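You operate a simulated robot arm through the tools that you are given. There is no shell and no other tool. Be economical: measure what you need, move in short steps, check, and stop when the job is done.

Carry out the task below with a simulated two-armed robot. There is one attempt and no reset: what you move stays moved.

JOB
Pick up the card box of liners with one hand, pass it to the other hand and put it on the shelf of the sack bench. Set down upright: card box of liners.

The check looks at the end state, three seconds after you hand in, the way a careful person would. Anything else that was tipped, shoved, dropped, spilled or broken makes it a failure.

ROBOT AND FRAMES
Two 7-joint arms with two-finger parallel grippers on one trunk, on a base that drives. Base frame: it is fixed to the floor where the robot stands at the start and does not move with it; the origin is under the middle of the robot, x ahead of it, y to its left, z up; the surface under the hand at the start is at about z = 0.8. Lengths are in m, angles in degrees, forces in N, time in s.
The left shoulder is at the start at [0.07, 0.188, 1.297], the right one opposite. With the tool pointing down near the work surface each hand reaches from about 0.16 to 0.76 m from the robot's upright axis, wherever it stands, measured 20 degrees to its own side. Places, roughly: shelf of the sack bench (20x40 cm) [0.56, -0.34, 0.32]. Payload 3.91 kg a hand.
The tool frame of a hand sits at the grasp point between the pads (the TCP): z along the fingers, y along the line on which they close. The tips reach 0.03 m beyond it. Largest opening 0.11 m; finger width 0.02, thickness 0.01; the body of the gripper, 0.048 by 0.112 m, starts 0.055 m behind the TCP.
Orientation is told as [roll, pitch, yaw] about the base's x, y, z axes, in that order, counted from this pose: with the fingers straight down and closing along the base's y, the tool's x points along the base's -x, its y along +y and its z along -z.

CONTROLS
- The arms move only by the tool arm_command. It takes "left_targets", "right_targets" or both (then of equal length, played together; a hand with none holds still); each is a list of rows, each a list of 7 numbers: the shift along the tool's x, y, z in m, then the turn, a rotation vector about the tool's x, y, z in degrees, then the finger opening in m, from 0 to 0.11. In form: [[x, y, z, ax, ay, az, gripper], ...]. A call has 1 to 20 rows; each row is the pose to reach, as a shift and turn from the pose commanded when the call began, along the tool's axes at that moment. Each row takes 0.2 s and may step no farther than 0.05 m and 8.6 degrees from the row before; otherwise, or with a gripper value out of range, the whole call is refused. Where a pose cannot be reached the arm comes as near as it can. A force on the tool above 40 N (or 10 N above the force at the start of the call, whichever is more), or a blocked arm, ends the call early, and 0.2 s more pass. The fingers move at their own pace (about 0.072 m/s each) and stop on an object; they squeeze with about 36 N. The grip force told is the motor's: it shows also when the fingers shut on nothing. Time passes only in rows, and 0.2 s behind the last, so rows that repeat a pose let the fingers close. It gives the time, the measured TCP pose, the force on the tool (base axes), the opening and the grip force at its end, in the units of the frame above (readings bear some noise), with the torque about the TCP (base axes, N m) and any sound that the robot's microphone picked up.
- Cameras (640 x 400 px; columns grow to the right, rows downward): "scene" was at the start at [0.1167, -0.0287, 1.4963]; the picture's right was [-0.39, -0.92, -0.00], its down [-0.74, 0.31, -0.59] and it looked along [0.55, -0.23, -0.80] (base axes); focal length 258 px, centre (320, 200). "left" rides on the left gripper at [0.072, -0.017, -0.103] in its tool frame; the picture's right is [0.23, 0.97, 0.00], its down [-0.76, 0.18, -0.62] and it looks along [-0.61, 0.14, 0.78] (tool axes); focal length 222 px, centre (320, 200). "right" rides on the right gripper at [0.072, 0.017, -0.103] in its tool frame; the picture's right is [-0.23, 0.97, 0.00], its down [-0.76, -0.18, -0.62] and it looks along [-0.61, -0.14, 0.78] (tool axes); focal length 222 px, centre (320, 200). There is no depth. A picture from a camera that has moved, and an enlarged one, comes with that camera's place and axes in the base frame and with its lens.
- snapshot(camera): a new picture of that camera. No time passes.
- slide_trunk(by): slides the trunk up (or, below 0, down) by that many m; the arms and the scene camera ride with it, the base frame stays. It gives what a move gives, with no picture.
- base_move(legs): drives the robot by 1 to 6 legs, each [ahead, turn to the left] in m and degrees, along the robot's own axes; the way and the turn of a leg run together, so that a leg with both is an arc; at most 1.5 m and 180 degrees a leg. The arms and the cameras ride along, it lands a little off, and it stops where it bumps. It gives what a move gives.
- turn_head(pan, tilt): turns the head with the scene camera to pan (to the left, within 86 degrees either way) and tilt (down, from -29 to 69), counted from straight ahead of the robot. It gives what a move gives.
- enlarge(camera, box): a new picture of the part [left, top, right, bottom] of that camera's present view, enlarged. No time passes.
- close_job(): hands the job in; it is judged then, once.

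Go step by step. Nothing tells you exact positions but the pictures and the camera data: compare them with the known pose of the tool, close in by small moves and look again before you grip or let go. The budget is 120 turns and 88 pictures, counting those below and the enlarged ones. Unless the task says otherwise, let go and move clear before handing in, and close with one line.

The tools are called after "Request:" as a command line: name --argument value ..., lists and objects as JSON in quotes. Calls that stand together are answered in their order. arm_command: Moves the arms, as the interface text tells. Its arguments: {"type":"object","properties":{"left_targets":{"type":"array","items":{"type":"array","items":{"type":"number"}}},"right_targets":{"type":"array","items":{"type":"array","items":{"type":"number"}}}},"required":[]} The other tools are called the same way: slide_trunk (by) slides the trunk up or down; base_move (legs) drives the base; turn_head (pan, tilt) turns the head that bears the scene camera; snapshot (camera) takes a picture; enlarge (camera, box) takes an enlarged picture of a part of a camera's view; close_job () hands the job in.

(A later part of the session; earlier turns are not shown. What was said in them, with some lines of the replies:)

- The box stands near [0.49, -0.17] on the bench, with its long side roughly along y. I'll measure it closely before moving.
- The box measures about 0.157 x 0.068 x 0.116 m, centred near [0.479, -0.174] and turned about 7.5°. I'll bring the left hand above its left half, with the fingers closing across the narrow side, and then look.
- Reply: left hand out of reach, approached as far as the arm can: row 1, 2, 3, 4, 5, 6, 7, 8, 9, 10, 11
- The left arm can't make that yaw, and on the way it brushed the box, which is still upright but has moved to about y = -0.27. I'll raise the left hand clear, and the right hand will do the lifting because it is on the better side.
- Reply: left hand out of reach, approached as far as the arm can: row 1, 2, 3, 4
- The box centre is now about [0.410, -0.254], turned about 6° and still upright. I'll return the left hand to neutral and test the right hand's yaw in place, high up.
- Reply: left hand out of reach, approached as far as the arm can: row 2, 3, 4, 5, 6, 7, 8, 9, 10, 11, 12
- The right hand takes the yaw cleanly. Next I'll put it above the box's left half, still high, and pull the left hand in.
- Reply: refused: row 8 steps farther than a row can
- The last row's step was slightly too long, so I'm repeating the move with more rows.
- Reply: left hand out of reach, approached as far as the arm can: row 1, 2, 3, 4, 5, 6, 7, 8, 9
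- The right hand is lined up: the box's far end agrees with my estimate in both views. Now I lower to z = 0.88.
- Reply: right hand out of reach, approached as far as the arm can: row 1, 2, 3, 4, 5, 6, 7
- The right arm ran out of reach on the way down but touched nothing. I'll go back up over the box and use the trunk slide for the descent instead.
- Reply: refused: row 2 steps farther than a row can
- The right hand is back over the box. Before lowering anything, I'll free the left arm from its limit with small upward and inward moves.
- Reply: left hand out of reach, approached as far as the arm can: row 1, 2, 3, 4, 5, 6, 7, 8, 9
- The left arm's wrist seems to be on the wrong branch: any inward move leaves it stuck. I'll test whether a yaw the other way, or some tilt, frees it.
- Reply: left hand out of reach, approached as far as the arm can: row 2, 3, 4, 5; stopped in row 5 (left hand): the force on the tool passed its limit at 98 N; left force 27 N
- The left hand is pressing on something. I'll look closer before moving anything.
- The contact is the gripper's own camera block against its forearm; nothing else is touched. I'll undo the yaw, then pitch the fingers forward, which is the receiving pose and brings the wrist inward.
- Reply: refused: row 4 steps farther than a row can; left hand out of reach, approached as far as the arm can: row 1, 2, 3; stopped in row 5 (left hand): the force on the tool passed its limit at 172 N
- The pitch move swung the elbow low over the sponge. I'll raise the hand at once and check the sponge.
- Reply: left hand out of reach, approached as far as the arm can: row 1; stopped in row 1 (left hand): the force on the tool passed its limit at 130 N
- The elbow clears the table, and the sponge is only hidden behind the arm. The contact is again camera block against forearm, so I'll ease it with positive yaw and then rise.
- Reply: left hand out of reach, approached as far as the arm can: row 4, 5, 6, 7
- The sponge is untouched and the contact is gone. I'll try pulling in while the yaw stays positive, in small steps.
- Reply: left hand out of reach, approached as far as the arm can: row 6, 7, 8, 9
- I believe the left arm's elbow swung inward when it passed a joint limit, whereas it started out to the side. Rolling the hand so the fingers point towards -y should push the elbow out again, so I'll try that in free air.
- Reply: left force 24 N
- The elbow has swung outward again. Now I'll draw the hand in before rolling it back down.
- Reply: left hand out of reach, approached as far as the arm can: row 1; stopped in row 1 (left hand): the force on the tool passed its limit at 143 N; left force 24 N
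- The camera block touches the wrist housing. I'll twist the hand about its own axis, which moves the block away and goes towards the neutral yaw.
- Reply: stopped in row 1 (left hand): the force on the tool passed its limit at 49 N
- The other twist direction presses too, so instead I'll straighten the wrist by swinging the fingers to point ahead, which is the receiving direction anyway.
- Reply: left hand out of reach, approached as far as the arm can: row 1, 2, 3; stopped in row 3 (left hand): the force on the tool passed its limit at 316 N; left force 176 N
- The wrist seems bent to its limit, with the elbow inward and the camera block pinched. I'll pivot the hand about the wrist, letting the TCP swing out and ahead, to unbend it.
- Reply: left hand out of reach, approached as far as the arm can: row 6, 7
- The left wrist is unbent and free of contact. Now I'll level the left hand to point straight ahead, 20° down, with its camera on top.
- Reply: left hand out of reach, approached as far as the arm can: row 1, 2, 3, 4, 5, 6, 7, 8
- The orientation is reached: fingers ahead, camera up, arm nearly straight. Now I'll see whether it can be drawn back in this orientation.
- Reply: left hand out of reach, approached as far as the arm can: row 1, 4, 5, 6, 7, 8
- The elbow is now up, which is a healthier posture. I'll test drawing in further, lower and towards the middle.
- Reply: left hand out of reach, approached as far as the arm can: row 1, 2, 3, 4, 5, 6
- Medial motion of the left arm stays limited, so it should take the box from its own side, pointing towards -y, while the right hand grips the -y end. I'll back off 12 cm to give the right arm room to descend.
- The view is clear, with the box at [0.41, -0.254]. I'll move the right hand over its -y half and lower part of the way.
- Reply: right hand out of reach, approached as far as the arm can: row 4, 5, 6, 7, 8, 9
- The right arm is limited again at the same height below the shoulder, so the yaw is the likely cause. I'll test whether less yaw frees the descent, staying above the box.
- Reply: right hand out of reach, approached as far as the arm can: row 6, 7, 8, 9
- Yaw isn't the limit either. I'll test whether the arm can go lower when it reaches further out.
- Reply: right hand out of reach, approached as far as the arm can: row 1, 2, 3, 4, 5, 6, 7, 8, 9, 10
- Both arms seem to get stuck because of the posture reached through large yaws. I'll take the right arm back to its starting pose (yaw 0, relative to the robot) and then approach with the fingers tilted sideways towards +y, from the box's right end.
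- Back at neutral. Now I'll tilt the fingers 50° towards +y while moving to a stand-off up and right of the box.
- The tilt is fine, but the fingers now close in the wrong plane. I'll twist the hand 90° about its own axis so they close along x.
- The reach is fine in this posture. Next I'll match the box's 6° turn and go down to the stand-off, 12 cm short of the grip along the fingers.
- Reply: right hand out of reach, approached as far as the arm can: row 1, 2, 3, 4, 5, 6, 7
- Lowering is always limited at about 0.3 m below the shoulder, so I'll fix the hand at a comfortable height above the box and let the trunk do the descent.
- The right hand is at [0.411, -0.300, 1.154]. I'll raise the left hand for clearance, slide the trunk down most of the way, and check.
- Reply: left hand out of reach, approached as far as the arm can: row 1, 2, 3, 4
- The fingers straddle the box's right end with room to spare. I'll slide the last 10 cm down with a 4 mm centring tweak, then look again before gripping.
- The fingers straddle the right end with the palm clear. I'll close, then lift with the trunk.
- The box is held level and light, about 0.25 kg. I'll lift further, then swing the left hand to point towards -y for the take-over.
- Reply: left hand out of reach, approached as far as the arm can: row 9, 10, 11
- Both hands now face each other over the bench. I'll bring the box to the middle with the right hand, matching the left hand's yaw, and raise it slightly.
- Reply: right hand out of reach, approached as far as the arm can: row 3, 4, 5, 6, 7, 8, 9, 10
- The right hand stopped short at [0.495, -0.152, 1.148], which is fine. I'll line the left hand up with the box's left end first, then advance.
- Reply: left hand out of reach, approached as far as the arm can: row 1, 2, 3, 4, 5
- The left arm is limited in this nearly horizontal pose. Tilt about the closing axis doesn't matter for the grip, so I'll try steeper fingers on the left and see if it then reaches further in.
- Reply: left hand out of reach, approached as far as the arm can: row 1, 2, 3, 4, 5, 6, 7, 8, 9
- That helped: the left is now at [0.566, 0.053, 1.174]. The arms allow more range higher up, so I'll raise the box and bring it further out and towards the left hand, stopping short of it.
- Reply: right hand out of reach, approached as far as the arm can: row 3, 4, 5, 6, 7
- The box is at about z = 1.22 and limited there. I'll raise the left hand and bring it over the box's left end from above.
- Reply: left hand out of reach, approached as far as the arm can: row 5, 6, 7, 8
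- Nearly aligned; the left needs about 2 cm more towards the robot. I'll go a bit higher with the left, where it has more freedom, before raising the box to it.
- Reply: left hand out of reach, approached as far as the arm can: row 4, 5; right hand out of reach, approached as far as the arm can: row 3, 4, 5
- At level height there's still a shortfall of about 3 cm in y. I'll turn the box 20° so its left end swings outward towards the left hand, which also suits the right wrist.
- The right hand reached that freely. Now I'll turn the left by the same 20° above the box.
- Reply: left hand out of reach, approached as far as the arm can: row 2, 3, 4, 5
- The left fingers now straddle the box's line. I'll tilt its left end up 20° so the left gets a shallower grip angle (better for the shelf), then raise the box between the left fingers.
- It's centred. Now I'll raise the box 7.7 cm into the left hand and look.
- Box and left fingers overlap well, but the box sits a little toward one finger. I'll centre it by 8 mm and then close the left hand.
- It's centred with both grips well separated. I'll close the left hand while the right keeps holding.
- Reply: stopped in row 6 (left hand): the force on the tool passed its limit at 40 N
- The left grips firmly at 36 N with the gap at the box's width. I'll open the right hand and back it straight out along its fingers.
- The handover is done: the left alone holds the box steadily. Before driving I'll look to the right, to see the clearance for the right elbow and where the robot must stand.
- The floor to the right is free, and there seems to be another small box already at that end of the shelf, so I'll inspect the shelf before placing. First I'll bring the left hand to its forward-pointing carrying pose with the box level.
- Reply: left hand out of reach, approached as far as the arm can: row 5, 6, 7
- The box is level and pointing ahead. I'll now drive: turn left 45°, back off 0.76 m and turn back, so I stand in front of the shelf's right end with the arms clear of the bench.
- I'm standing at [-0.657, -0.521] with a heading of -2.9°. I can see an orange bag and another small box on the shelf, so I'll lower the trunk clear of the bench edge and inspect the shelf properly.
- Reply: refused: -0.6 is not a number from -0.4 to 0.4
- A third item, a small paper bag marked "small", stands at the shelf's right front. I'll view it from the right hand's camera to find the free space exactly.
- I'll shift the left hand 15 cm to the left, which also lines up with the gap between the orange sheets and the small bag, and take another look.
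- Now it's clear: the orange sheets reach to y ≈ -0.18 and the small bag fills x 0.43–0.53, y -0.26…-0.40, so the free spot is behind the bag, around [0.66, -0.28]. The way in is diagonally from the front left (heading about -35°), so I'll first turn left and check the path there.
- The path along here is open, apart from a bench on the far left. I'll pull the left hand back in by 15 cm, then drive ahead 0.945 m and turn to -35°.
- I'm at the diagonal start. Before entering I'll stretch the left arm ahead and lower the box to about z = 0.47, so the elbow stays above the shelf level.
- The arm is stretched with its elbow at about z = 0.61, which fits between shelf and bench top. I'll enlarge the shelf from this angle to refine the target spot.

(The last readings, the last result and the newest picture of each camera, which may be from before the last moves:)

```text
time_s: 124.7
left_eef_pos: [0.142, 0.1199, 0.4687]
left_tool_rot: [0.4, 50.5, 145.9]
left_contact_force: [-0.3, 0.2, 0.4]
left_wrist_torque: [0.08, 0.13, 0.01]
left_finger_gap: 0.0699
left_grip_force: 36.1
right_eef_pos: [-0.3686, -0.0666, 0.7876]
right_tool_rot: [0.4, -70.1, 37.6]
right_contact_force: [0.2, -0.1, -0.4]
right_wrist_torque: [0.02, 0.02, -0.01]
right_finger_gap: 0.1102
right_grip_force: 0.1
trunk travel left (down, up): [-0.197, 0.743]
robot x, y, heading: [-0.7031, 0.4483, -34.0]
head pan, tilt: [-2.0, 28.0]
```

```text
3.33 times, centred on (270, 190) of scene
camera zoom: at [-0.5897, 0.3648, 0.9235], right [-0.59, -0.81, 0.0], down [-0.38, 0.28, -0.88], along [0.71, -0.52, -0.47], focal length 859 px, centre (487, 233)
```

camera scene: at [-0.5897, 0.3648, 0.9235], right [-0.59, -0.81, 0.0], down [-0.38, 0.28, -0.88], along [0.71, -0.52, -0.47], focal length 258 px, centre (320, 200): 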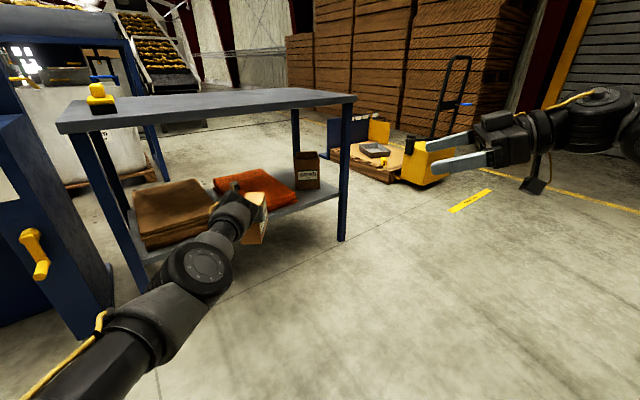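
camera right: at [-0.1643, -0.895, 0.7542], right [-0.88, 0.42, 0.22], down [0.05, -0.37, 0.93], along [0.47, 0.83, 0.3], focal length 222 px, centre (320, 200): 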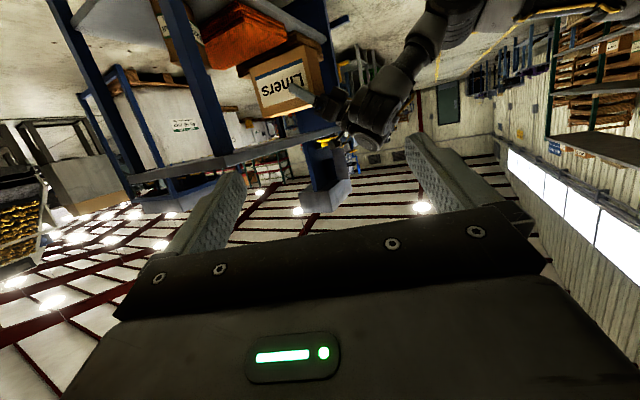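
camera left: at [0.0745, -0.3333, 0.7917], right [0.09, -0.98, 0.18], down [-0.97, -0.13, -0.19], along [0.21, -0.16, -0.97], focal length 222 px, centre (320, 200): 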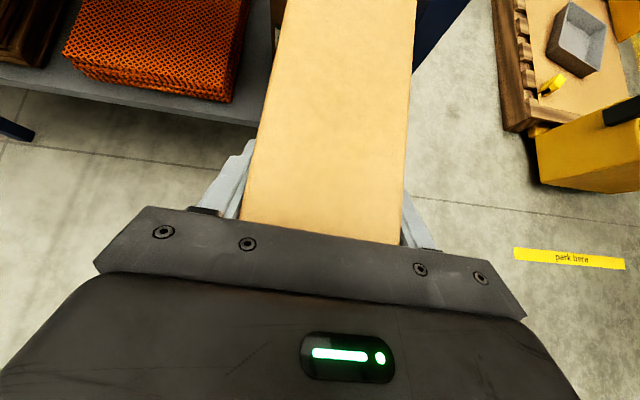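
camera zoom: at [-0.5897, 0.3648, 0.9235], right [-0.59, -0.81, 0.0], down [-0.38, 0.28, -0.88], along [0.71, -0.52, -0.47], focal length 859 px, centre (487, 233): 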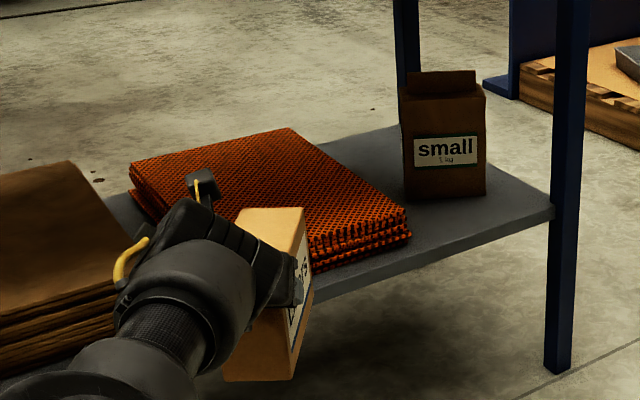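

The free patch is x 0.55–0.78, y -0.21…-0.44. I'll aim for box centre [0.67, -0.31] with the hand at -45°; I raise 2 cm to clear the orange sheets, turn the hand, and drive part of the way.

Request:
arm_command --left_targets '[[0, 0, 0, -3.5, 0, 2.85, 0.04], [0, 0, 0, -6.95, 0, 5.7, 0.04], [0, 0, 0, -6.95, 0, 5.7, 0.04]]'

Request:
slide_trunk --by 0.02

Request:
base_move --legs '[[0, -2], [0.35, 0]]'

Request:
snapshot --camera "scene"

```text
time_s: 125.5
left_eef_pos: [0.1432, 0.1207, 0.4689]
left_tool_rot: [0.4, 50.5, 136.8]
left_contact_force: [-1.2, 0.1, 0.1]
left_wrist_torque: [0.12, 0.12, -0.01]
left_finger_gap: 0.0699
left_grip_force: 36.0
right_eef_pos: [-0.3688, -0.0676, 0.7873]
right_tool_rot: [0.3, -70.1, 37.5]
right_contact_force: [0.2, -0.8, -0.2]
right_wrist_torque: [-0.03, 0.02, 0.0]
right_finger_gap: 0.11
right_grip_force: 0.0
trunk travel left (down, up): [-0.197, 0.743]
robot x, y, heading: [-0.7044, 0.4479, -34.1]
head pan, tilt: [-2.0, 28.0]
```

```text
time_s: 126.2
left_eef_pos: [0.1433, 0.1207, 0.4889]
left_tool_rot: [0.3, 50.5, 136.9]
left_contact_force: [-0.1, -0.1, 0.2]
left_wrist_torque: [0.13, 0.1, 0.02]
left_finger_gap: 0.0695
left_grip_force: 36.2
right_eef_pos: [-0.3683, -0.068, 0.8071]
right_tool_rot: [0.4, -70.1, 37.6]
right_contact_force: [0.7, 0.1, -0.1]
right_wrist_torque: [0.01, -0.01, -0.01]
right_finger_gap: 0.1101
right_grip_force: 0.1
trunk travel left (down, up): [-0.217, 0.723]
robot x, y, heading: [-0.7074, 0.4449, -34.2]
head pan, tilt: [-2.0, 28.0]
```

```text
time_s: 128.8
left_eef_pos: [0.4056, -0.1202, 0.488]
left_tool_rot: [0.4, 50.6, 134.5]
left_contact_force: [0.3, 0.4, -0.7]
left_wrist_torque: [0.1, 0.09, 0.0]
left_finger_gap: 0.0699
left_grip_force: 36.0
right_eef_pos: [-0.1129, -0.2861, 0.8075]
right_tool_rot: [0.3, -70.1, 35.2]
right_contact_force: [-0.3, 0.7, 0.1]
right_wrist_torque: [-0.01, 0.0, 0.02]
right_finger_gap: 0.1101
right_grip_force: 0.1
trunk travel left (down, up): [-0.217, 0.723]
robot x, y, heading: [-0.4297, 0.2401, -36.7]
head pan, tilt: [-2.0, 28.0]
```

```text
9 pictures are left
camera scene: at [-0.3161, 0.1554, 0.9434], right [-0.62, -0.78, 0.0], down [-0.37, 0.29, -0.88], along [0.69, -0.55, -0.47], focal length 258 px, centre (320, 200)
```

scene: 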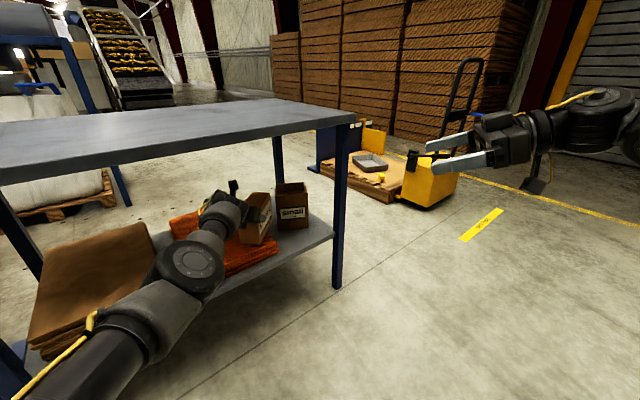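

The box is over the orange sheets with the bag to its right. The straight path would pass the bag's corner closely, so I shift the hand 3.5 cm left and drive 0.2 m further, then check.

Request:
arm_command --left_targets '[[-0.0017, -0.0173, -0.002, 0, 0, 0, 0.04], [-0.0034, -0.0346, -0.004, 0, 0, 0, 0.04], [-0.0034, -0.0346, -0.004, 0, 0, 0, 0.04]]'

Request:
base_move --legs '[[0.2, 0]]'

Request:
enlarge --camera "scene" --box '[150, 110, 390, 260]'

Request:
snapshot --camera "left"

```text
time_s: 129.6
left_eef_pos: [0.4272, -0.0914, 0.4904]
left_tool_rot: [0.3, 50.5, 134.5]
left_contact_force: [0.4, 0.2, -0.4]
left_wrist_torque: [0.09, 0.11, 0.03]
left_finger_gap: 0.0698
left_grip_force: 36.1
right_eef_pos: [-0.1127, -0.2865, 0.8073]
right_tool_rot: [0.3, -70.1, 35.2]
right_contact_force: [-0.3, 0.0, -0.6]
right_wrist_torque: [-0.02, -0.04, -0.01]
right_finger_gap: 0.1101
right_grip_force: 0.1
trunk travel left (down, up): [-0.217, 0.723]
robot x, y, heading: [-0.4273, 0.2434, -36.7]
head pan, tilt: [-2.0, 28.0]
```

```text
time_s: 131.2
left_eef_pos: [0.5892, -0.2105, 0.49]
left_tool_rot: [0.3, 50.4, 134.5]
left_contact_force: [1.0, -0.4, -0.1]
left_wrist_torque: [0.11, 0.12, 0.02]
left_finger_gap: 0.0698
left_grip_force: 36.1
right_eef_pos: [0.0508, -0.4054, 0.8068]
right_tool_rot: [0.4, -70.1, 35.2]
right_contact_force: [0.7, -0.6, -0.6]
right_wrist_torque: [-0.03, 0.0, -0.01]
right_finger_gap: 0.11
right_grip_force: 0.0
trunk travel left (down, up): [-0.217, 0.723]
robot x, y, heading: [-0.2628, 0.1199, -36.5]
head pan, tilt: [-2.0, 28.0]
```

```text
2.67 times, centred on (270, 185) of scene
camera zoom: at [-0.1538, 0.0353, 0.9434], right [-0.62, -0.78, 0.0], down [-0.37, 0.29, -0.88], along [0.69, -0.55, -0.47], focal length 687 px, centre (453, 240)
```

zoom: 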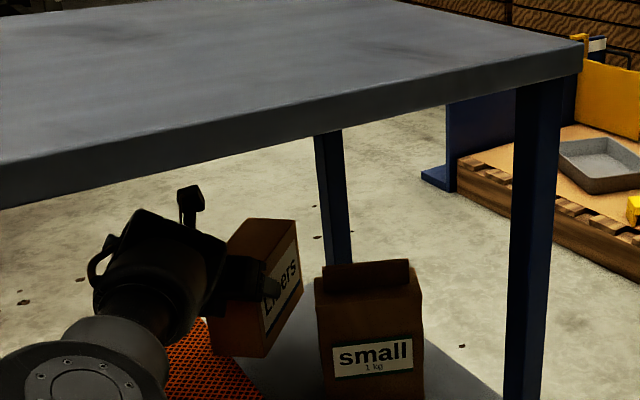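

```text
7 pictures are left
camera left: at [0.5779, -0.1738, 0.612], right [-0.59, -0.78, 0.18], down [-0.8, 0.57, -0.19], along [0.05, -0.26, -0.97], focal length 222 px, centre (320, 200)
```

left: 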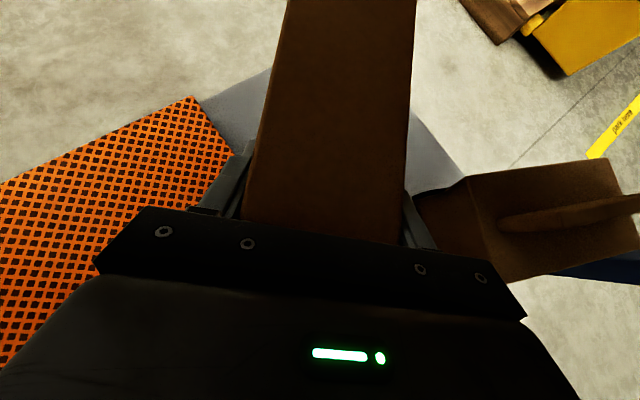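

Clearances look right: sheets to the left, bag about 10 cm to the right of the hand axis. I'll drive the last 7.5 cm and shift right to the target, then check before lowering.

Request:
base_move --legs '[[0.075, 0]]'

```text
time_s: 132.2
left_eef_pos: [0.6504, -0.2566, 0.489]
left_tool_rot: [0.4, 50.4, 134.6]
left_contact_force: [0.1, 0.7, -0.3]
left_wrist_torque: [0.12, 0.12, 0.04]
left_finger_gap: 0.0698
left_grip_force: 35.9
right_eef_pos: [0.1114, -0.4503, 0.8068]
right_tool_rot: [0.5, -70.1, 35.1]
right_contact_force: [0.3, 0.1, 0.3]
right_wrist_torque: [0.03, -0.01, 0.02]
right_finger_gap: 0.1104
right_grip_force: 0.0
trunk travel left (down, up): [-0.217, 0.723]
robot x, y, heading: [-0.203, 0.0755, -36.8]
head pan, tilt: [-2.0, 28.0]
```

Request:
arm_command --left_targets '[[0.0028, 0.0127, 0.0034, 0, 0, 0, 0.04], [0.0056, 0.0254, 0.0067, 0, 0, 0, 0.04], [0.0056, 0.0254, 0.0067, 0, 0, 0, 0.04]]'

Request:
slide_trunk --by -0.055

Request:
snapshot --camera "left"

Request:
enlarge --camera "scene" --box '[150, 130, 390, 280]'

```text
time_s: 133.0
left_eef_pos: [0.6398, -0.2808, 0.491]
left_tool_rot: [0.3, 50.5, 134.5]
left_contact_force: [-0.1, -0.2, -0.2]
left_wrist_torque: [0.11, 0.1, 0.0]
left_finger_gap: 0.0698
left_grip_force: 36.4
right_eef_pos: [0.1098, -0.4508, 0.8072]
right_tool_rot: [0.3, -70.1, 35.2]
right_contact_force: [-0.3, 0.5, 0.3]
right_wrist_torque: [0.0, 0.01, 0.01]
right_finger_gap: 0.1098
right_grip_force: 0.0
trunk travel left (down, up): [-0.217, 0.723]
robot x, y, heading: [-0.2039, 0.0779, -36.7]
head pan, tilt: [-2.0, 28.0]
```

```text
time_s: 134.0
left_eef_pos: [0.6389, -0.2805, 0.4357]
left_tool_rot: [0.3, 50.4, 134.6]
left_contact_force: [0.3, 0.3, -0.9]
left_wrist_torque: [0.14, 0.09, 0.0]
left_finger_gap: 0.0695
left_grip_force: 35.8
right_eef_pos: [0.1097, -0.4508, 0.7531]
right_tool_rot: [0.3, -70.1, 35.2]
right_contact_force: [0.3, -0.2, 0.9]
right_wrist_torque: [0.02, -0.03, -0.02]
right_finger_gap: 0.1102
right_grip_force: 0.0
trunk travel left (down, up): [-0.162, 0.778]
robot x, y, heading: [-0.2038, 0.0791, -36.5]
head pan, tilt: [-2.0, 28.0]
```

```text
6 pictures are left
camera left: at [0.6274, -0.2438, 0.558], right [-0.59, -0.78, 0.18], down [-0.8, 0.57, -0.19], along [0.05, -0.26, -0.97], focal length 222 px, centre (320, 200)
```

left: 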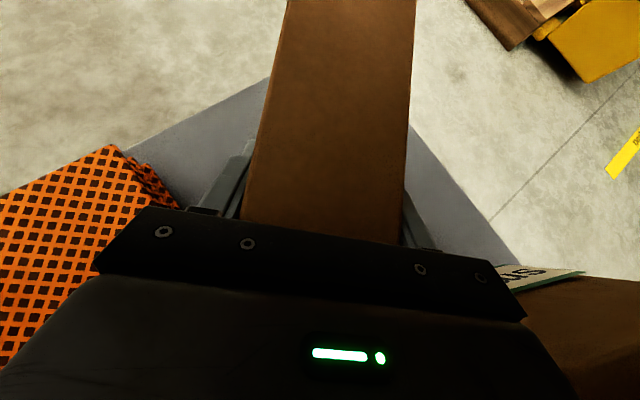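

```text
2.67 times, centred on (270, 205) of scene
camera zoom: at [-0.0933, -0.0095, 0.8886], right [-0.62, -0.78, 0.0], down [-0.37, 0.29, -0.88], along [0.69, -0.55, -0.47], focal length 687 px, centre (453, 187)
```

zoom: 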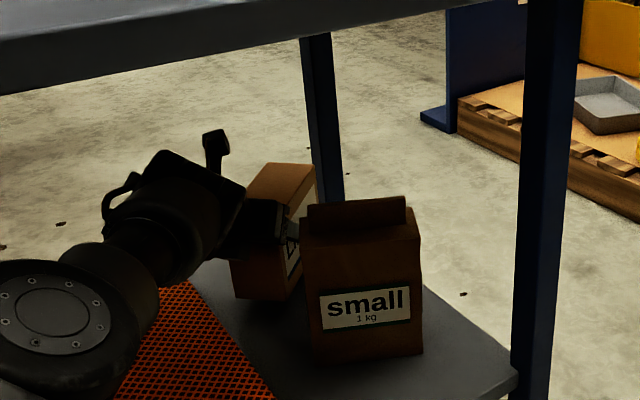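

All box corners lie inside the shelf, clear of bag and sheets. I'll lower 2 cm with the trunk, then feel for the contact with small arm steps.

Request:
slide_trunk --by -0.022

Request:
arm_command --left_targets '[[-0.0023, 0, 0.0019, 0, 0, 0, 0.04], [-0.0046, 0, 0.0038, 0, 0, 0, 0.04]]'

```text
time_s: 134.7
left_eef_pos: [0.6372, -0.2806, 0.4133]
left_tool_rot: [0.3, 50.5, 134.7]
left_contact_force: [0.0, -0.5, -0.3]
left_wrist_torque: [0.11, 0.03, -0.04]
left_finger_gap: 0.0697
left_grip_force: 35.6
right_eef_pos: [0.1098, -0.4511, 0.7306]
right_tool_rot: [0.3, -70.0, 35.3]
right_contact_force: [0.3, -0.8, 0.2]
right_wrist_torque: [0.01, 0.01, 0.0]
right_finger_gap: 0.11
right_grip_force: 0.0
trunk travel left (down, up): [-0.14, 0.8]
robot x, y, heading: [-0.203, 0.0753, -36.4]
head pan, tilt: [-2.0, 28.0]
```

```text
time_s: 135.3
left_eef_pos: [0.6383, -0.2809, 0.4129]
left_tool_rot: [0.1, 51.0, 134.4]
left_contact_force: [-5.8, 1.6, 14.9]
left_wrist_torque: [1.07, 0.47, 0.24]
left_finger_gap: 0.0702
left_grip_force: 35.9
right_eef_pos: [0.1079, -0.4507, 0.732]
right_tool_rot: [-0.1, -70.2, 35.6]
right_contact_force: [0.3, 0.0, 0.3]
right_wrist_torque: [0.0, 0.03, 0.02]
right_finger_gap: 0.1099
right_grip_force: 0.0
trunk travel left (down, up): [-0.14, 0.8]
robot x, y, heading: [-0.2043, 0.078, -36.5]
head pan, tilt: [-2.0, 28.0]
```

The box touches down at TCP z ≈ 0.413. I'll relax the press, level it a touch, and open the fingers just enough.

Request:
arm_command --left_targets '[[0.002, 0, -0.0016, 0, -1, 0, 0.04], [0.002, 0, -0.0016, 0, -1, 0, 0.075], [0.002, 0, -0.0016, 0, -1, 0, 0.085], [0.002, 0, -0.0016, 0, -1, 0, 0.095], [0.002, 0, -0.0016, 0, -1, 0, 0.095]]'

Request:
snapshot --camera "left"

```text
time_s: 136.5
left_eef_pos: [0.6388, -0.2796, 0.4112]
left_tool_rot: [0.3, 49.5, 134.7]
left_contact_force: [0.8, -0.3, -0.2]
left_wrist_torque: [0.0, -0.03, 0.01]
left_finger_gap: 0.0951
left_grip_force: 0.0
right_eef_pos: [0.1103, -0.4516, 0.73]
right_tool_rot: [0.3, -70.2, 35.3]
right_contact_force: [0.3, -0.3, -0.7]
right_wrist_torque: [0.02, 0.01, -0.03]
right_finger_gap: 0.11
right_grip_force: 0.1
trunk travel left (down, up): [-0.14, 0.8]
robot x, y, heading: [-0.2032, 0.0782, -36.7]
head pan, tilt: [-2.0, 28.0]
```

```text
4 pictures are left
camera left: at [0.6291, -0.2454, 0.534], right [-0.59, -0.79, 0.18], down [-0.8, 0.57, -0.17], along [0.04, -0.24, -0.97], focal length 222 px, centre (320, 200)
```

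left: 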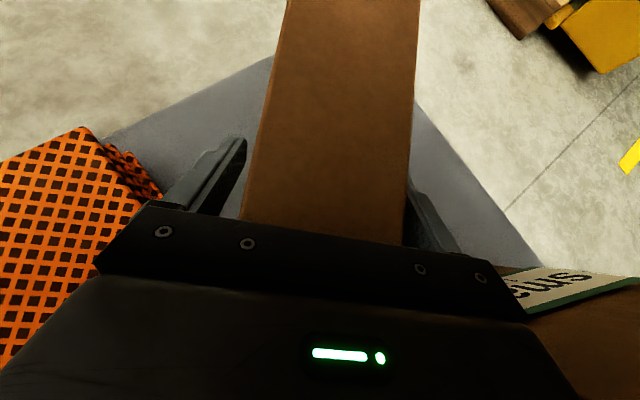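

The box stands free. I'll centre the fingers by 5 mm around it and withdraw straight back along the finger axis.

Request:
arm_command --left_targets '[[0, 0.005, 0, 0, 0, 0, 0.1], [0, 0.005, -0.02, 0, 0, 0, 0.1], [0, 0.005, -0.04, 0, 0, 0, 0.1], [0, 0.005, -0.06, 0, 0, 0, 0.1], [0, 0.005, -0.08, 0, 0, 0, 0.1], [0, 0.005, -0.1, 0, 0, 0, 0.1], [0, 0.005, -0.12, 0, 0, 0, 0.1]]'

Request:
snapshot --camera "left"

```text
time_s: 138.1
left_eef_pos: [0.5713, -0.2152, 0.4897]
left_tool_rot: [0.3, 49.6, 134.6]
left_contact_force: [-0.2, 0.9, -0.3]
left_wrist_torque: [-0.03, -0.02, -0.03]
left_finger_gap: 0.0997
left_grip_force: 0.0
right_eef_pos: [0.1097, -0.4507, 0.7303]
right_tool_rot: [0.2, -70.0, 35.2]
right_contact_force: [-0.5, 0.3, 0.4]
right_wrist_torque: [0.01, 0.0, -0.02]
right_finger_gap: 0.1101
right_grip_force: 0.0
trunk travel left (down, up): [-0.14, 0.8]
robot x, y, heading: [-0.202, 0.0742, -36.6]
head pan, tilt: [-2.0, 28.0]
```

```text
3 pictures are left
camera left: at [0.5615, -0.1826, 0.6129], right [-0.59, -0.79, 0.18], down [-0.8, 0.57, -0.17], along [0.04, -0.24, -0.97], focal length 222 px, centre (320, 200)
```

left: 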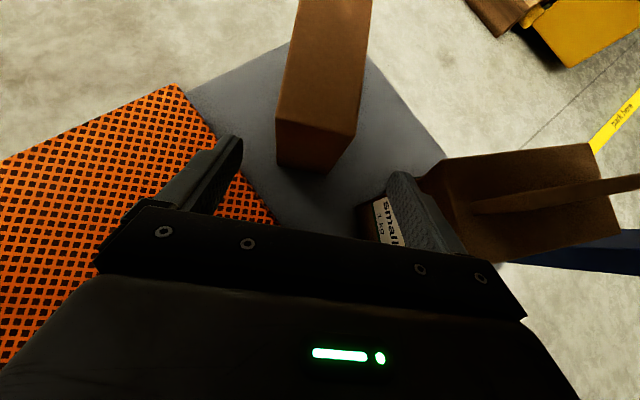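

The box stands upright behind the bag, and nothing else has moved. I'll close the fingers, shift away from the bag, and back the robot out.

Request:
arm_command --left_targets '[[0, -0.02, 0, 0, 0, 0, 0.07], [0, -0.04, 0, 0, 0, 0, 0.04], [0, -0.05, 0, 0, 0, 0, 0.03], [0, -0.05, 0, 0, 0, 0, 0.03]]'

Request:
base_move --legs '[[-0.55, 0]]'

Request:
snapshot --camera "scene"

```text
time_s: 139.1
left_eef_pos: [0.6065, -0.1837, 0.4881]
left_tool_rot: [0.3, 49.5, 134.5]
left_contact_force: [-0.2, -0.5, 0.3]
left_wrist_torque: [0.0, 0.01, 0.01]
left_finger_gap: 0.0301
left_grip_force: 0.1
right_eef_pos: [0.1086, -0.4499, 0.7308]
right_tool_rot: [0.2, -70.1, 35.3]
right_contact_force: [0.0, 1.1, -0.1]
right_wrist_torque: [-0.01, -0.03, 0.04]
right_finger_gap: 0.1101
right_grip_force: 0.1
trunk travel left (down, up): [-0.14, 0.8]
robot x, y, heading: [-0.2014, 0.0758, -36.6]
head pan, tilt: [-2.0, 28.0]
```

```text
time_s: 142.3
left_eef_pos: [0.1579, 0.1557, 0.4892]
left_tool_rot: [0.3, 49.5, 135.1]
left_contact_force: [-0.5, -0.1, -0.4]
left_wrist_torque: [-0.01, -0.02, 0.01]
left_finger_gap: 0.0299
left_grip_force: 0.1
right_eef_pos: [-0.3364, -0.116, 0.7308]
right_tool_rot: [0.2, -70.0, 35.8]
right_contact_force: [0.8, 0.7, -0.1]
right_wrist_torque: [-0.03, 0.02, 0.01]
right_finger_gap: 0.1099
right_grip_force: 0.1
trunk travel left (down, up): [-0.14, 0.8]
robot x, y, heading: [-0.6588, 0.4056, -35.9]
head pan, tilt: [-2.0, 28.0]
```

```text
2 pictures are left
camera scene: at [-0.5437, 0.3226, 0.8666], right [-0.62, -0.79, 0.0], down [-0.37, 0.29, -0.88], along [0.7, -0.54, -0.47], focal length 258 px, centre (320, 200)
```

scene: 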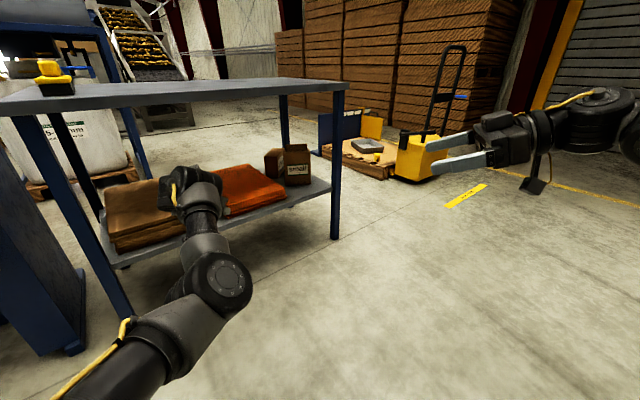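

Request:
enlarge --camera "scene" --box '[200, 120, 360, 220]'

```text
4.00 times, centred on (280, 170) of scene
camera zoom: at [-0.5437, 0.3226, 0.8666], right [-0.62, -0.79, 0.0], down [-0.37, 0.29, -0.88], along [0.7, -0.54, -0.47], focal length 1031 px, centre (480, 320)
```

zoom: 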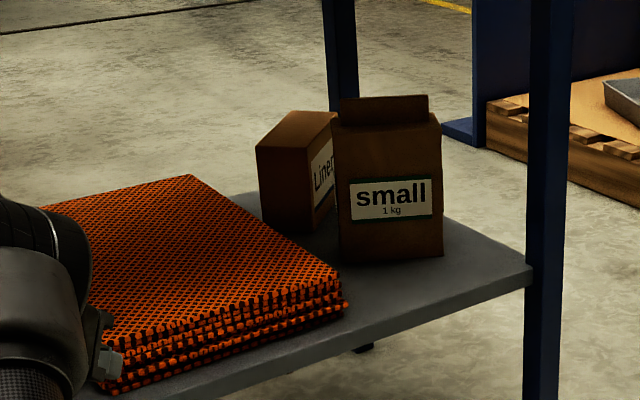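

The liners box stands upright on the shelf behind the small bag. The bag, the orange sheets and everything else I can see look undisturbed, and both hands are clear and open, so I'm handing in.

Request:
close_job

```text
The job is handed in.
```

The card box of liners is upright on the sack bench shelf, behind the small paper bag: the right hand picked it up, passed it to the left in mid-air, and the left set it down. Early on the left arm brushed the box and slid it about 8 cm along the bench top; it stayed upright, and the last pictures show nothing else moved.
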